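You operate a simulated robot arm through the tools that you are given. There is no shell and no other tool. Be economical: measure what you need, move in short steps, check, and stop when the job is done.

You run a simulated robot arm. Do the job below in one go: nothing can be reset, and whatever is moved stays where it is left.

## Task
Take the black brush and leave it in the blue carrier.

Only the result counts: the job must be done as asked and must still hold three seconds after the hand-in. Knocking over, shifting, dropping, spilling or breaking anything else fails it.

## Robot
A 7-joint arm with a two-finger parallel gripper, fixed in place. Base frame: the origin is at the foot of the arm, x ahead of it, y to its left, z up; the work surface is at about z = 0.85. Readings come in m, degrees, newtons and seconds.
With the tool pointing down near the work surface it reaches from about 0.24 to 0.68 m from the base axis. Its first joint turns from -66.0 to 66.0 degrees. Payload 2.4 kg.
Tool frame: the origin (TCP) lies between the finger pads and is the grasp point; the fingertips stand 0.03 m ahead of it; z points along the fingers, y is the line along which they close. The gripper opens to 0.094 m. The fingers are 0.028 m wide and 0.01 m thick; the gripper's body (0.05 by 0.096 m) begins 0.055 m behind the TCP.
Orientation is that of the tool frame in the base frame, as [roll, pitch, yaw] about the fixed x, y, z axes, in that order (R = Rz(yaw) Ry(pitch) Rx(roll)). With the fingers straight down and closing along the base's y, the tool's x points along the base's -x, its y along +y and its z along -z.

## Interface
- The arm moves only by the tool drive_tool. Its argument "motion" is text: rows parted by semicolons, each of 7 numbers parted by spaces: the turn, a rotation vector about the base's x, y, z in units of 5 degrees (1.0 is 5 degrees), then the shift along the base's x, y, z in units of 25 mm (1.0 is 25 mm), then the finger opening in mm, from 0 to 94. In form: wx wy wz x y z gripper; .... A call has 1 to 20 rows; each row shifts and turns the commanded pose from where the row before left it. A call with a number of a shift or a turn outside -1 to 1 is refused whole. A row lasts 0.2 s, in which the tool goes at most 0.05 m and 8.6 degrees; a call with a longer step from one row to the next is refused whole, and so is a gripper value outside its range. Where a pose cannot be reached the arm comes as near as it can. A force on the tool above 40 N (or 10 N above the force at the start of the call, whichever is more), or a blocked arm, ends the call early, and 0.2 s more pass. The fingers move at their own pace (about 0.153 m/s each) and stop on an object; they squeeze with about 28 N. The grip force told is the motor's: it shows also when the fingers shut on nothing. Time passes only in rows, and 0.2 s behind the last, so rows that do not move let the fingers close. The reply holds the time, the measured pose of the TCP, the force on the tool along the base axes, the opening and the grip force, in the units named above and with some noise, and new pictures: "show" is both (left out), scene, wrist or none.
- Cameras (640 x 400 px; columns grow to the right, rows downward): "scene" is fixed at [0.0298, 0.4635, 1.4584]; the picture's right is [-0.84, -0.55, 0.00], its down [-0.24, 0.37, -0.90] and it looks along [0.49, -0.75, -0.44] (base axes); focal length 366 px, centre (320, 200). "wrist" rides on the gripper at [-0.037, 0, -0.058] in the tool frame; the picture's right is [0.00, -1.00, 0.00], its down [0.97, 0.00, -0.24] and it looks along [0.24, 0.00, 0.97] (tool axes); focal length 218 px, centre (320, 200).
- point_at(camera, pixels): for up to 12 pixels [column, row] of the newest picture of that camera ("zoom" is the newest enlarged one), the place [x, y, z] in the base frame of the surface seen there, good to about 0.003 m. The clock stands still meanwhile.
- zoom(camera, box): a new picture of the part [left, top, right, bottom] of that camera's present view, enlarged. The clock stands still meanwhile.
- close_job(): hands the job in; it is judged then, once.

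Work in short steps. Measure before you move; look again where a grasp or a placing could have gone wrong, and mend it. You have 60 turns and 120 pictures in all, those below and enlarged ones among them. Open the gripper and draw the arm clear of the work before you hand the job in, unless the task says otherwise; then end with one line.

The tools are called as a command line: name --argument value ..., lists and objects as JSON in quotes. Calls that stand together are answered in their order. drive_tool: Moves the arm, as the interface text tells. Its arguments: {"type":"object","properties":{"motion":{"type":"string"},"show":{"type":"string","enum":["both","scene","wrist","none"]}},"required":["motion"]} The other tools are called the same way: point_at (camera, pixels) gives the place of the surface under pixels of a picture; zoom (camera, box) takes an enlarged picture of a part of a camera's view; close_job () hands the job in.

At the start:

```text
t: 0.0
tool_pos: [0.3831, -0.0678, 1.3198]
tcp_rot: [-180.0, 0.0, 179.9]
ft_force: [0.1, -0.2, 0.7]
grip_width: 0.0941
grasp_force: 0.1
```

scene: 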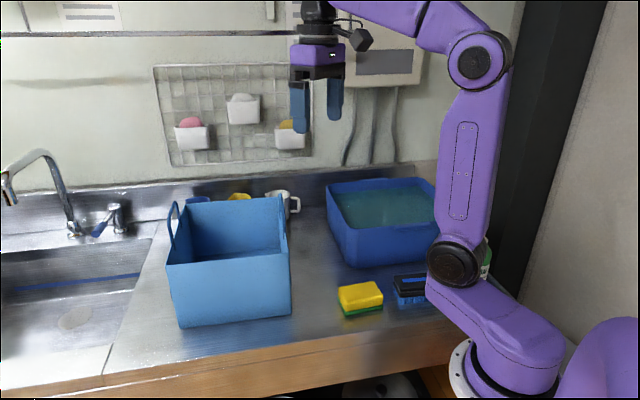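
wrist: 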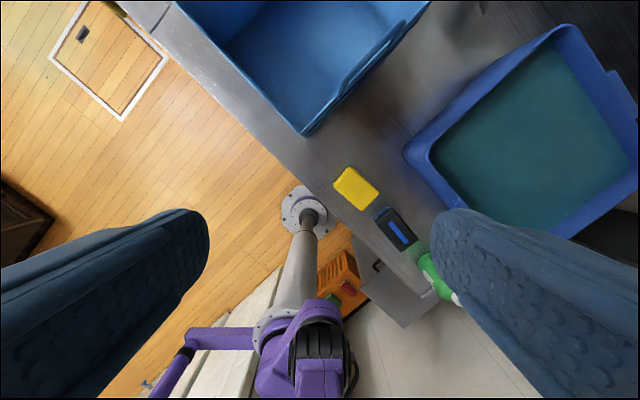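

The black brush seems to lie at scene (410,288) and wrist (396,229), beside the yellow sponge. The carrier with handles is at scene (230,260). I'll enlarge both areas before measuring.

zoom --camera "wrist" --box '[320, 150, 480, 310]'

zoom --camera "scene" --box '[320, 220, 500, 340]'

point_at --camera "wrist" --pixels '[[396, 229], [380, 214], [392, 207], [416, 238], [404, 248], [355, 188], [305, 133], [428, 5], [300, 60], [340, 80], [435, 270], [405, 155]]'

point_at --camera "scene" --pixels '[[166, 265], [291, 262], [285, 200], [175, 210], [230, 240], [240, 252], [180, 327], [290, 315], [410, 278], [410, 295], [330, 185], [282, 225]]'

```text
2.50 times, centred on (400, 230) of wrist
```

zoom: 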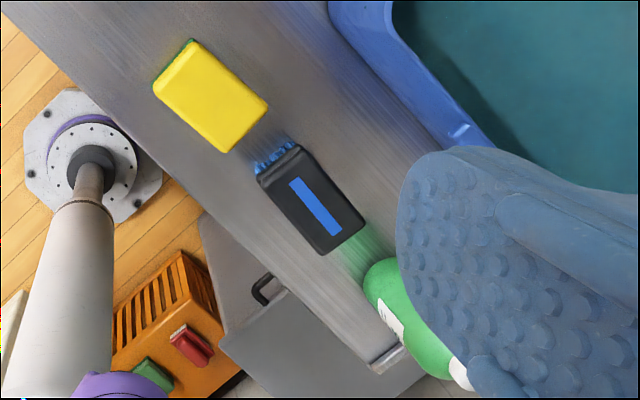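

```text
3.33 times, centred on (410, 280) of scene
```

zoom: 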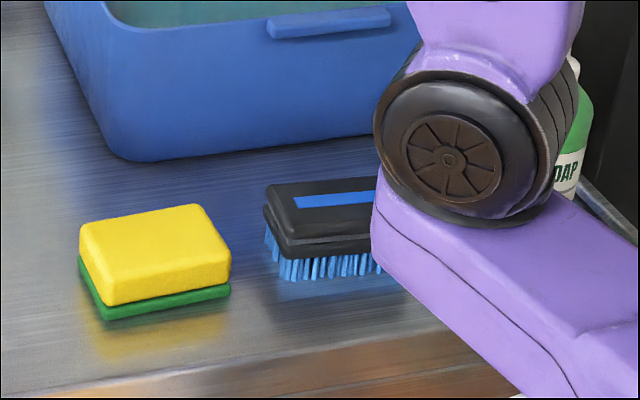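

```text
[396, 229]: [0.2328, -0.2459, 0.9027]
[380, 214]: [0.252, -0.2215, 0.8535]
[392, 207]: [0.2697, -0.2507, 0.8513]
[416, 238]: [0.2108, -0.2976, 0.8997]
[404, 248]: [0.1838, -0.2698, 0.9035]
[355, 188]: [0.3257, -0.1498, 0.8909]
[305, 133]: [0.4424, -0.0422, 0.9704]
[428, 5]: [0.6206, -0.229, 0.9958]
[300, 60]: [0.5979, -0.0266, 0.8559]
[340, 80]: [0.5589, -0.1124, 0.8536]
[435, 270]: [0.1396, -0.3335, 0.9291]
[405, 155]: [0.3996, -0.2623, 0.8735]
```

```text
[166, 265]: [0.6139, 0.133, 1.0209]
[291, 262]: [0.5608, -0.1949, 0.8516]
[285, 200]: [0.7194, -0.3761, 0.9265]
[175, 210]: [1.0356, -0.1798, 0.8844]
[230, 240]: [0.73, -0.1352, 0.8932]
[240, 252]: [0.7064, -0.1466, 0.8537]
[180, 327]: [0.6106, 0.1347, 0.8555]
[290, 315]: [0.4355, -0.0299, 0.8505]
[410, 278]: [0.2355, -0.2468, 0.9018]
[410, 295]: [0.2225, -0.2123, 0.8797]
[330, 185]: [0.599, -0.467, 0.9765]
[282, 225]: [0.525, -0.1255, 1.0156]
```

The brush's long axis runs about 41° from base x, centred near (0.229,-0.247), with its top at z≈0.902. The carrier is centred near (0.61,-0.045). I turn the tool +41.4° and go above the brush to look again.

drive_tool --motion "0 0 0.69 -0.517 -0.6 -0.75 94;0 0 0.69 -0.517 -0.6 -0.75 94;0 0 0.69 -0.517 -0.6 -0.75 94;0 0 0.69 -0.517 -0.6 -0.75 94;0 0 0.69 -0.517 -0.6 -0.75 94;0 0 0.69 -0.517 -0.6 -0.75 94;0 0 0.69 -0.517 -0.6 -0.75 94;0 0 0.69 -0.517 -0.6 -0.75 94;0 0 0.69 -0.517 -0.6 -0.75 94;0 0 0.69 -0.517 -0.6 -0.75 94;0 0 0.69 -0.517 -0.6 -0.75 94;0 0 0.69 -0.517 -0.6 -0.75 94;0 0 0 0 0 0 94"

```text
t: 2.8
tool_pos: [0.2263, -0.2499, 1.0934]
tcp_rot: [180.0, -0.1, -138.5]
ft_force: [0.5, 0.0, -0.1]
grip_width: 0.094
grasp_force: 0.1
```

scene: 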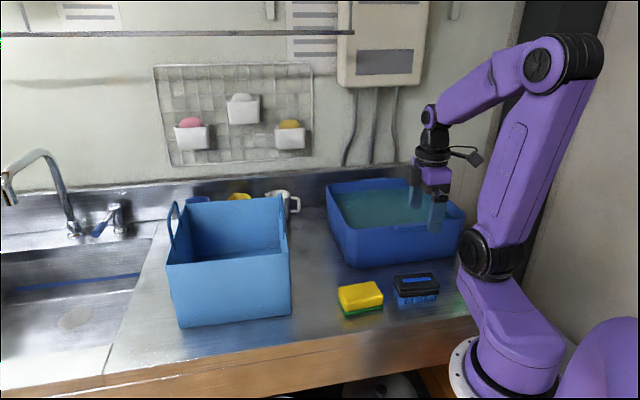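
wrist: 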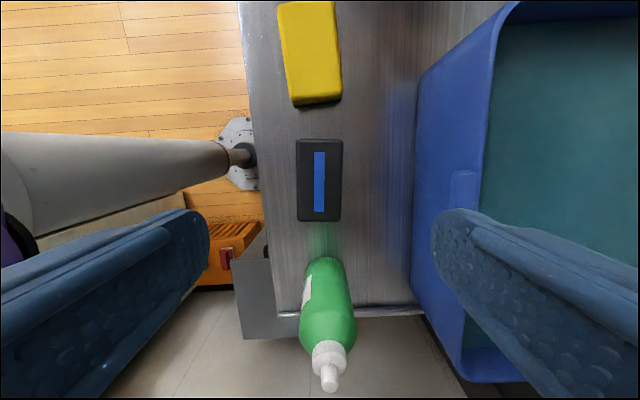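

The brush, at wrist (320,180), is aligned and centred under the tool. I check the bottle at (328,300), the basin rim at (450,100) and (462,190), and the brush's edges for clearance.

point_at --camera "wrist" --pixels '[[320, 150], [318, 215], [298, 180], [341, 180], [320, 262], [328, 300], [328, 350], [328, 378], [462, 185], [425, 90], [413, 200], [480, 200]]'

```text
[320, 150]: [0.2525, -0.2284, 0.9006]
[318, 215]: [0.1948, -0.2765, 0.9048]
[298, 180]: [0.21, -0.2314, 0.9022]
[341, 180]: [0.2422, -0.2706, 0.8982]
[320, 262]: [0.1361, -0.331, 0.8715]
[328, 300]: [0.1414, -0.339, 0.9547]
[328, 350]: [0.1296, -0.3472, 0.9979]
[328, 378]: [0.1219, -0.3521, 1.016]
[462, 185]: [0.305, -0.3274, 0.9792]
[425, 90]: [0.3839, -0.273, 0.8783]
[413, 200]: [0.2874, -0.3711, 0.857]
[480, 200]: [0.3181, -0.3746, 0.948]
```

Everything nearby is clear: the basin lip is 0.11 m to the side and the bottle 0.13 m ahead. I descend to TCP z≈0.889, then close.

drive_tool --motion "0 0 0 0 0 -0.9 94;0 0 0 0 0 -0.9 94;0 0 0 0 0 -0.9 94;0 0 0 0 0 -0.9 94;0 0 0 0 0 -0.9 94;0 0 0 0 0 -0.9 94;0 0 0 0 0 -0.9 94;0 0 0 0 0 -0.9 94;0 0 0 0 0 -0.5 94;0 0 0 0 0 -0.46 94;0 0 0 0 0 0 94"

drive_tool --motion "0 0 0 0 0 0 60;0 0 0 0 0 0 40;0 0 0 0 0 0 20;0 0 0 0 0 0 20;0 0 0 0 0 0 20"

```text
t: 5.2
tool_pos: [0.2286, -0.2478, 0.8897]
tcp_rot: [-180.0, -0.1, -138.5]
ft_force: [0.6, -0.8, -0.7]
grip_width: 0.0941
grasp_force: 0.1
```

scene: 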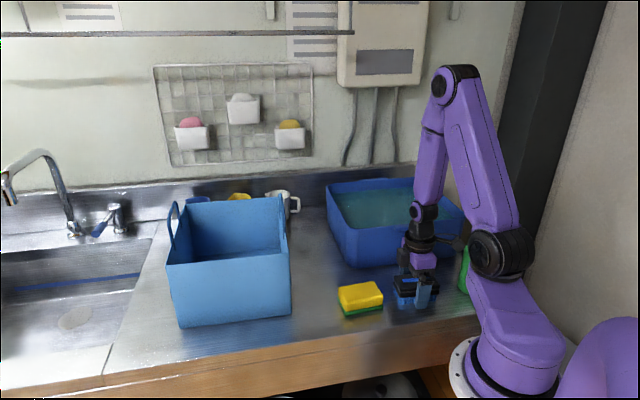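
wrist: 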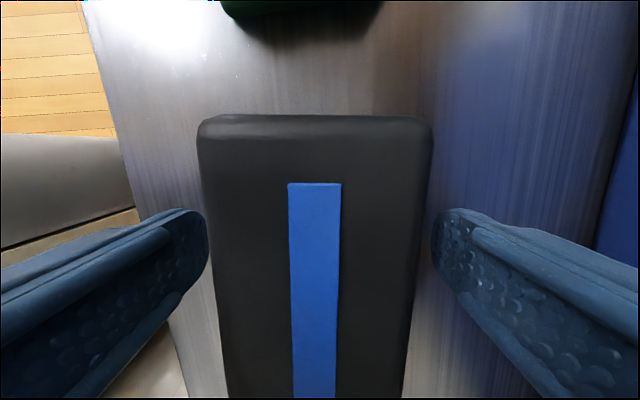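

```text
t: 6.4
tool_pos: [0.2275, -0.2483, 0.8892]
tcp_rot: [179.9, 0.0, -138.5]
ft_force: [0.0, 0.4, -0.1]
grip_width: 0.0591
grasp_force: 27.6
```

scene: 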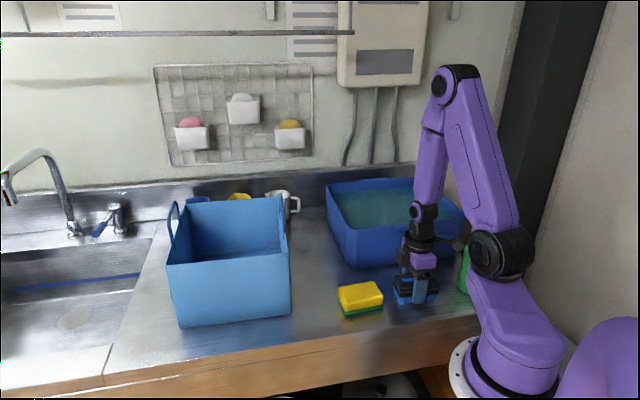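
wrist: 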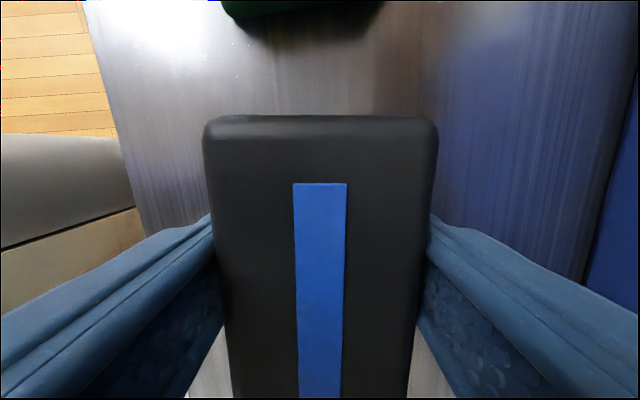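

The fingers hold the brush (opening 59 mm, 27.6 N). I lift straight up by about 0.25 m.

drive_tool --motion "0 0 0 0 0 0.5 20;0 0 0 0 0 0.8 20;0 0 0 0 0 0.9 20;0 0 0 0 0 0.9 20;0 0 0 0 0 0.9 20;0 0 0 0 0 0.9 20;0 0 0 0 0 0.9 20;0 0 0 0 0 0.9 20;0 0 0 0 0 0.9 20;0 0 0 0 0 0.9 20;0 0 0 0 0 0.9 20;0 0 0 0 0 0.9 20;0 0 0 0 0 0.9 20;0 0 0 0 0 0 20"

```text
t: 9.4
tool_pos: [0.2271, -0.2475, 1.1692]
tcp_rot: [-180.0, 0.0, -138.6]
ft_force: [-0.4, 0.5, -0.8]
grip_width: 0.0586
grasp_force: 27.4
```

scene: 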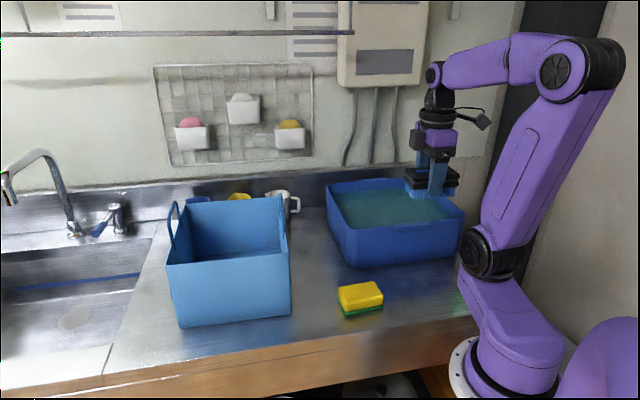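
wrist: 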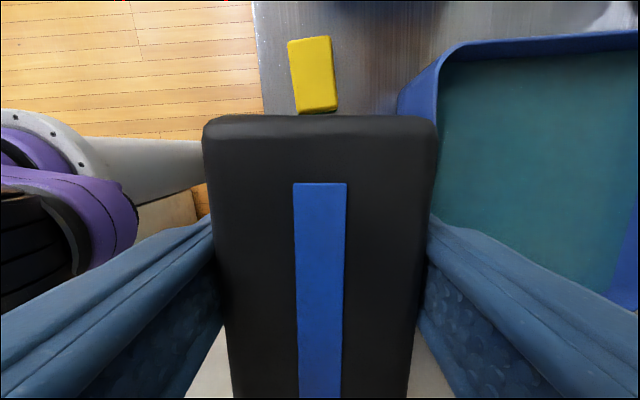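

The brush is held level at z 1.17, so its underside is near 1.13, above the carrier's handles. I carry it across to just above the carrier with the same orientation, which matches the carrier's walls.

drive_tool --motion "0 0 0 0.8 0.45 0.1 20;0 0 0 0.8 0.45 0.1 20;0 0 0 0.8 0.45 0.1 20;0 0 0 0.8 0.45 0 20;0 0 0 0.8 0.45 0 20;0 0 0 0.8 0.45 0 20;0 0 0 0.8 0.45 0 20;0 0 0 0.8 0.45 0 20;0 0 0 0.8 0.45 0 20;0 0 0 0.8 0.45 0 20;0 0 0 0.8 0.45 0 20;0 0 0 0.8 0.45 0 20;0 0 0 0.8 0.45 0 20;0 0 0 0.8 0.45 0 20;0 0 0 0.8 0.45 0 20;0 0 0 0.8 0.45 0 20;0 0 0 0.8 0.45 0 20;0 0 0 0.8 0.45 0 20;0 0 0 0 0 0 20"

```text
t: 13.4
tool_pos: [0.589, -0.0459, 1.1762]
tcp_rot: [180.0, 0.1, -138.7]
ft_force: [0.1, 1.0, -1.3]
grip_width: 0.0588
grasp_force: 27.5
```

scene: 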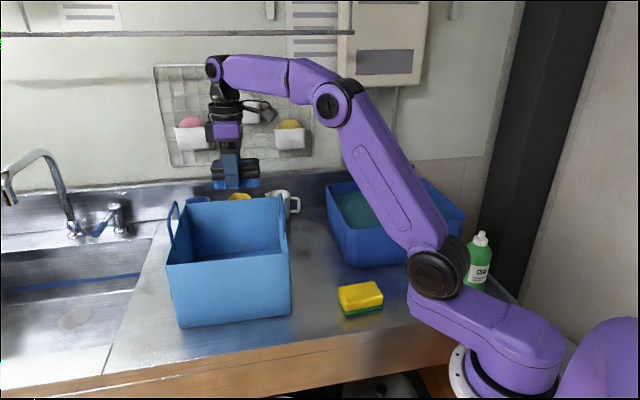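
wrist: 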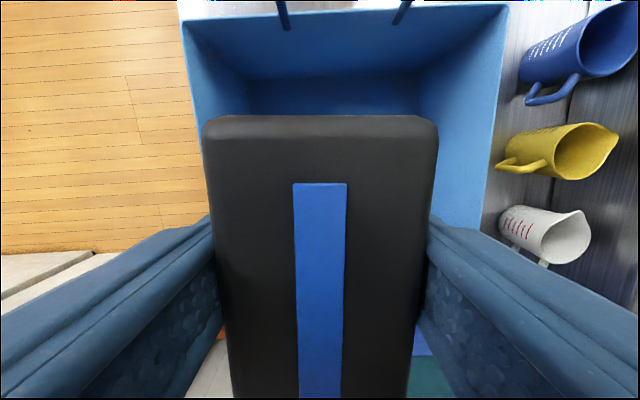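

The brush hangs over the carrier, whose rim corners show at wrist (185,22) and (507,5). I measure the rim and walls to centre the brush.

point_at --camera "wrist" --pixels '[[184, 24], [506, 6], [199, 135], [484, 195], [284, 24], [400, 22], [320, 100], [250, 90], [420, 78], [480, 224]]'

point_at --camera "scene" --pixels '[[167, 266], [292, 250], [288, 240], [172, 203], [283, 197], [281, 200], [290, 262], [186, 204], [230, 262], [285, 235]]'

```text
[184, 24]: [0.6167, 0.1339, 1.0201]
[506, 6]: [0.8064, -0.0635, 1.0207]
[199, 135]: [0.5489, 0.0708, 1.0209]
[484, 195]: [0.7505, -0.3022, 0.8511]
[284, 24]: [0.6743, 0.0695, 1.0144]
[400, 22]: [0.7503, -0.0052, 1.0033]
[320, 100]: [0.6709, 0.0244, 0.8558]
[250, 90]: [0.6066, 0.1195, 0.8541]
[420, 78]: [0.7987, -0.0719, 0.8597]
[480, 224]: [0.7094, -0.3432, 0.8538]
```

```text
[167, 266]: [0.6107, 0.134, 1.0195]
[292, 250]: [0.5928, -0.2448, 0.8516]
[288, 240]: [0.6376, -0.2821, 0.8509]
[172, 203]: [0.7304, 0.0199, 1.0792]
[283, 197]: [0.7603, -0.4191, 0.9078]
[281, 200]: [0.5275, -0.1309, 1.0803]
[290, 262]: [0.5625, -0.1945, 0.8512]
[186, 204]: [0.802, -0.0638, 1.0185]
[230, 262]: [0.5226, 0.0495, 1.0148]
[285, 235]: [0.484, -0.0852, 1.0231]
```

The carrier's centre is (0.621,-0.048), its rim is at 1.02 and its handle tops at 1.08. A part on the wrist sticks out at scene (265,110), so I look closer to be sure it clears the near handle.

zoom --camera "scene" --box '[160, 50, 320, 210]'

point_at --camera "scene" --pixels '[[268, 115], [276, 116], [262, 103], [265, 122], [228, 130], [228, 110], [228, 150], [240, 108], [225, 90]]'

```text
2.50 times, centred on (240, 130) of scene
```

zoom: 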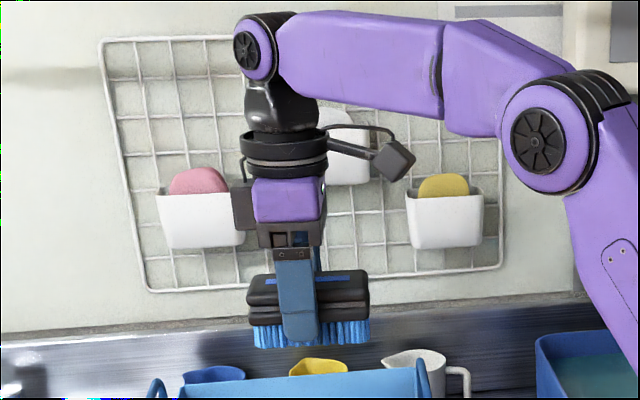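

```text
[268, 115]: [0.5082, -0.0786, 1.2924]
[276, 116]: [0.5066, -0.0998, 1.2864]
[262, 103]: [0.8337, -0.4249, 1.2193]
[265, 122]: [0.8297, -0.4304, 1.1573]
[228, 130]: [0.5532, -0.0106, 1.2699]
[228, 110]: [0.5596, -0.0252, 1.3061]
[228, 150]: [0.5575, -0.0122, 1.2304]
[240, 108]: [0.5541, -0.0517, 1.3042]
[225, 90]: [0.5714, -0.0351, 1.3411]
```

The protruding block reaches about 0.1 m toward the near wall. I shift 35 mm toward the far wall, to (0.646,-0.024), and go down partway to check clearance.

drive_tool --motion "0 0 0.1 0.76 0.29 0 20;0 0 0.1 0.76 0.29 0 20;0 0 0.1 0.76 0.29 0 20;0 0 0 0 0 -0.8 20;0 0 0 0 0 -0.8 20;0 0 0 0 0 -0.8 20;0 0 0 0 0 -0.8 20;0 0 0 0 0 -0.8 20;0 0 0 0 0 -0.8 20;0 0 0 0 0 -0.8 20;0 0 0 0 0 0 20"

```text
t: 15.8
tool_pos: [0.635, -0.029, 1.0367]
tcp_rot: [-180.0, -0.1, -137.1]
ft_force: [0.6, -0.4, -0.7]
grip_width: 0.0586
grasp_force: 28.4
out of reach, approached as far as the arm can: row 3
```

scene: 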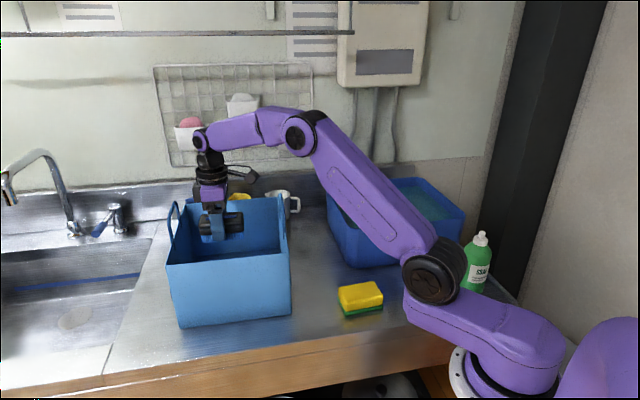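
wrist: 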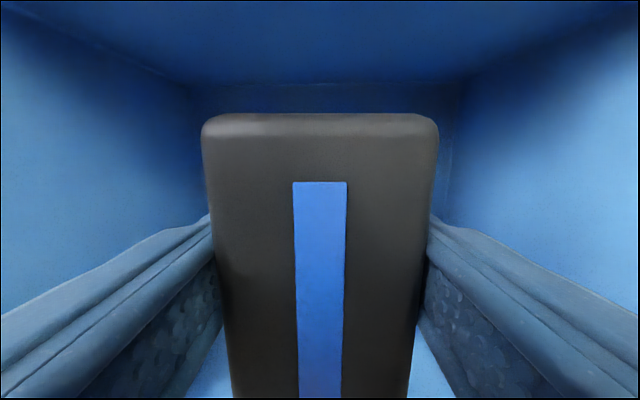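

The brush is well inside the walls with room on each side. I go down the remaining 0.138 m gently to TCP z≈0.898.

drive_tool --motion "0 0 0 0 0 -0.7 20;0 0 0 0 0 -0.7 20;0 0 0 0 0 -0.7 20;0 0 0 0 0 -0.7 20;0 0 0 0 0 -0.7 20;0 0 0 0 0 -0.7 20;0 0 0 0 0 -0.5 20;0 0 0 0 0 -0.4 20;0 0 0 0 0 -0.3 20;0 0 0 0 0 -0.1 20;0 0 0 0 0 0 20"

```text
t: 18.2
tool_pos: [0.6345, -0.0275, 0.8995]
tcp_rot: [-179.9, -0.1, -137.2]
ft_force: [-0.1, -0.2, -0.7]
grip_width: 0.0585
grasp_force: 27.9
```

scene: 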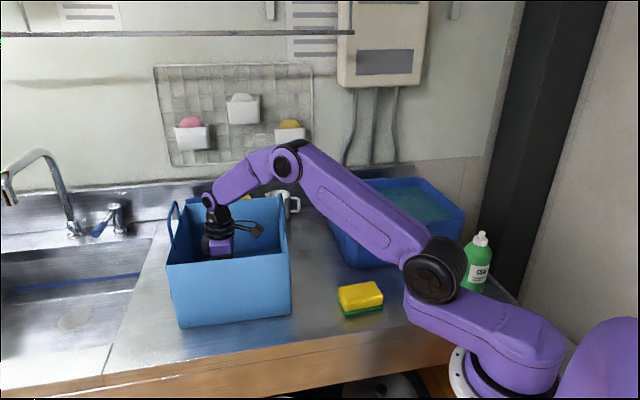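
wrist: 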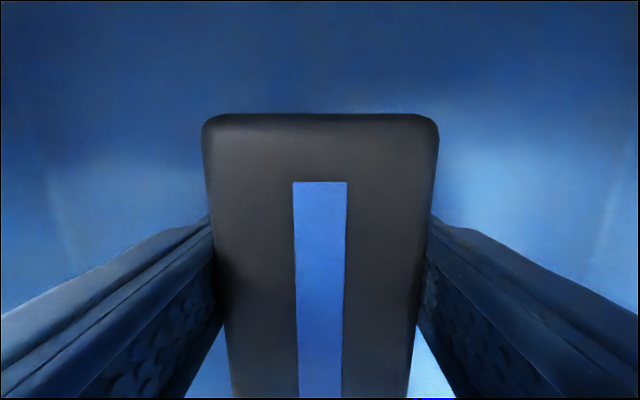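

There's no contact force yet and the underside is about 6 mm above the floor. I lower 4.5 mm more and open the fingers.

drive_tool --motion "0 0 0 0 0 -0.1 20;0 0 0 0 0 -0.08 20;0 0 0 0 0 0 20;0 0 0 0 0 0 65;0 0 0 0 0 0 75;0 0 0 0 0 0 90;0 0 0 0 0 0 90" --show "wrist"

```text
t: 19.8
tool_pos: [0.6348, -0.0281, 0.895]
tcp_rot: [-180.0, 0.0, -137.1]
ft_force: [0.2, 0.0, 0.6]
grip_width: 0.09
grasp_force: 0.0
```

wrist: 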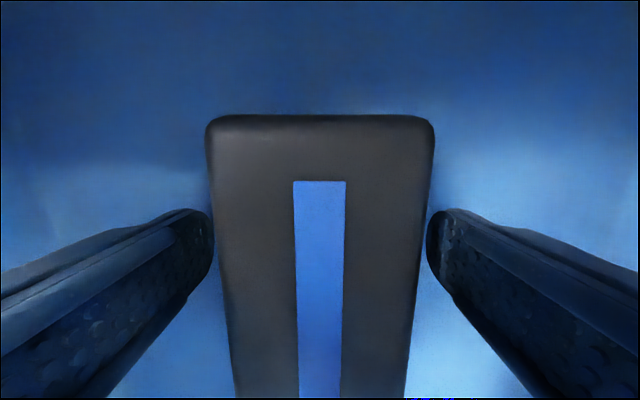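

The brush rests free on the carrier floor between the open fingers. I raise the tool straight up, clear of the handles.

drive_tool --motion "0 0 0 0 0 0.4 90;0 0 0 0 0 0.8 90;0 0 0 0 0 0.8 90;0 0 0 0 0 0.8 90;0 0 0 0 0 0.8 90;0 0 0 0 0 0.8 90;0 0 0 0 0 0.8 90;0 0 0 0 0 0.8 90;0 0 0 0 0 0.8 90;0 0 0 0 0 0.8 90;0 0 0 0 0 0.8 90;0 0 0 0 0 0.8 90;0 0 0 -0.3 0 0.8 90;0 0 0 -0.6 0 0.8 90;0 0 0 -0.8 0 0.8 90;0 0 0 -0.8 0 0.8 90;0 0 0 -0.8 0 0.5 90;0 0 0 -0.8 0 0 90;0 0 0 0 0 0 90"

```text
t: 23.8
tool_pos: [0.5309, -0.0286, 1.217]
tcp_rot: [-180.0, 0.0, -137.1]
ft_force: [-0.3, 0.2, 0.4]
grip_width: 0.0902
grasp_force: 0.0
```

scene: 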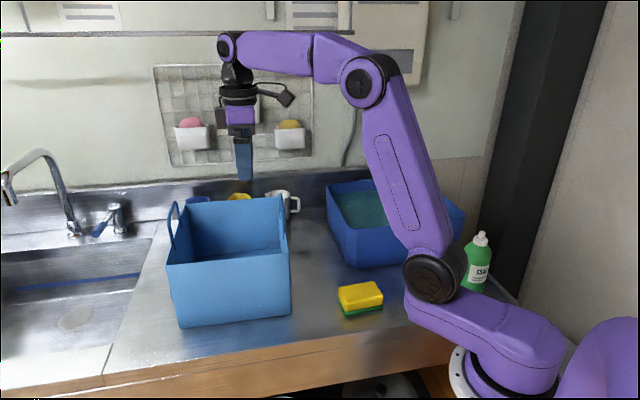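
wrist: 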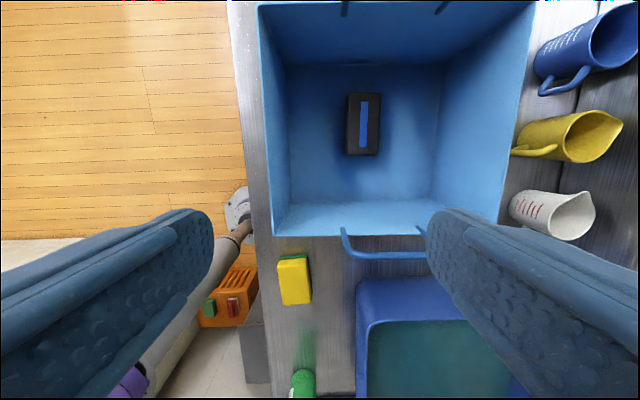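

The brush lies flat in the carrier at wrist (363,124), nothing else has moved and the arm is clear with the gripper open. I hand the job in.

close_job

```text
The job is handed in.
```

The black brush is lying flat in the blue carrier. Nothing else was moved, and the arm is clear with the gripper open.
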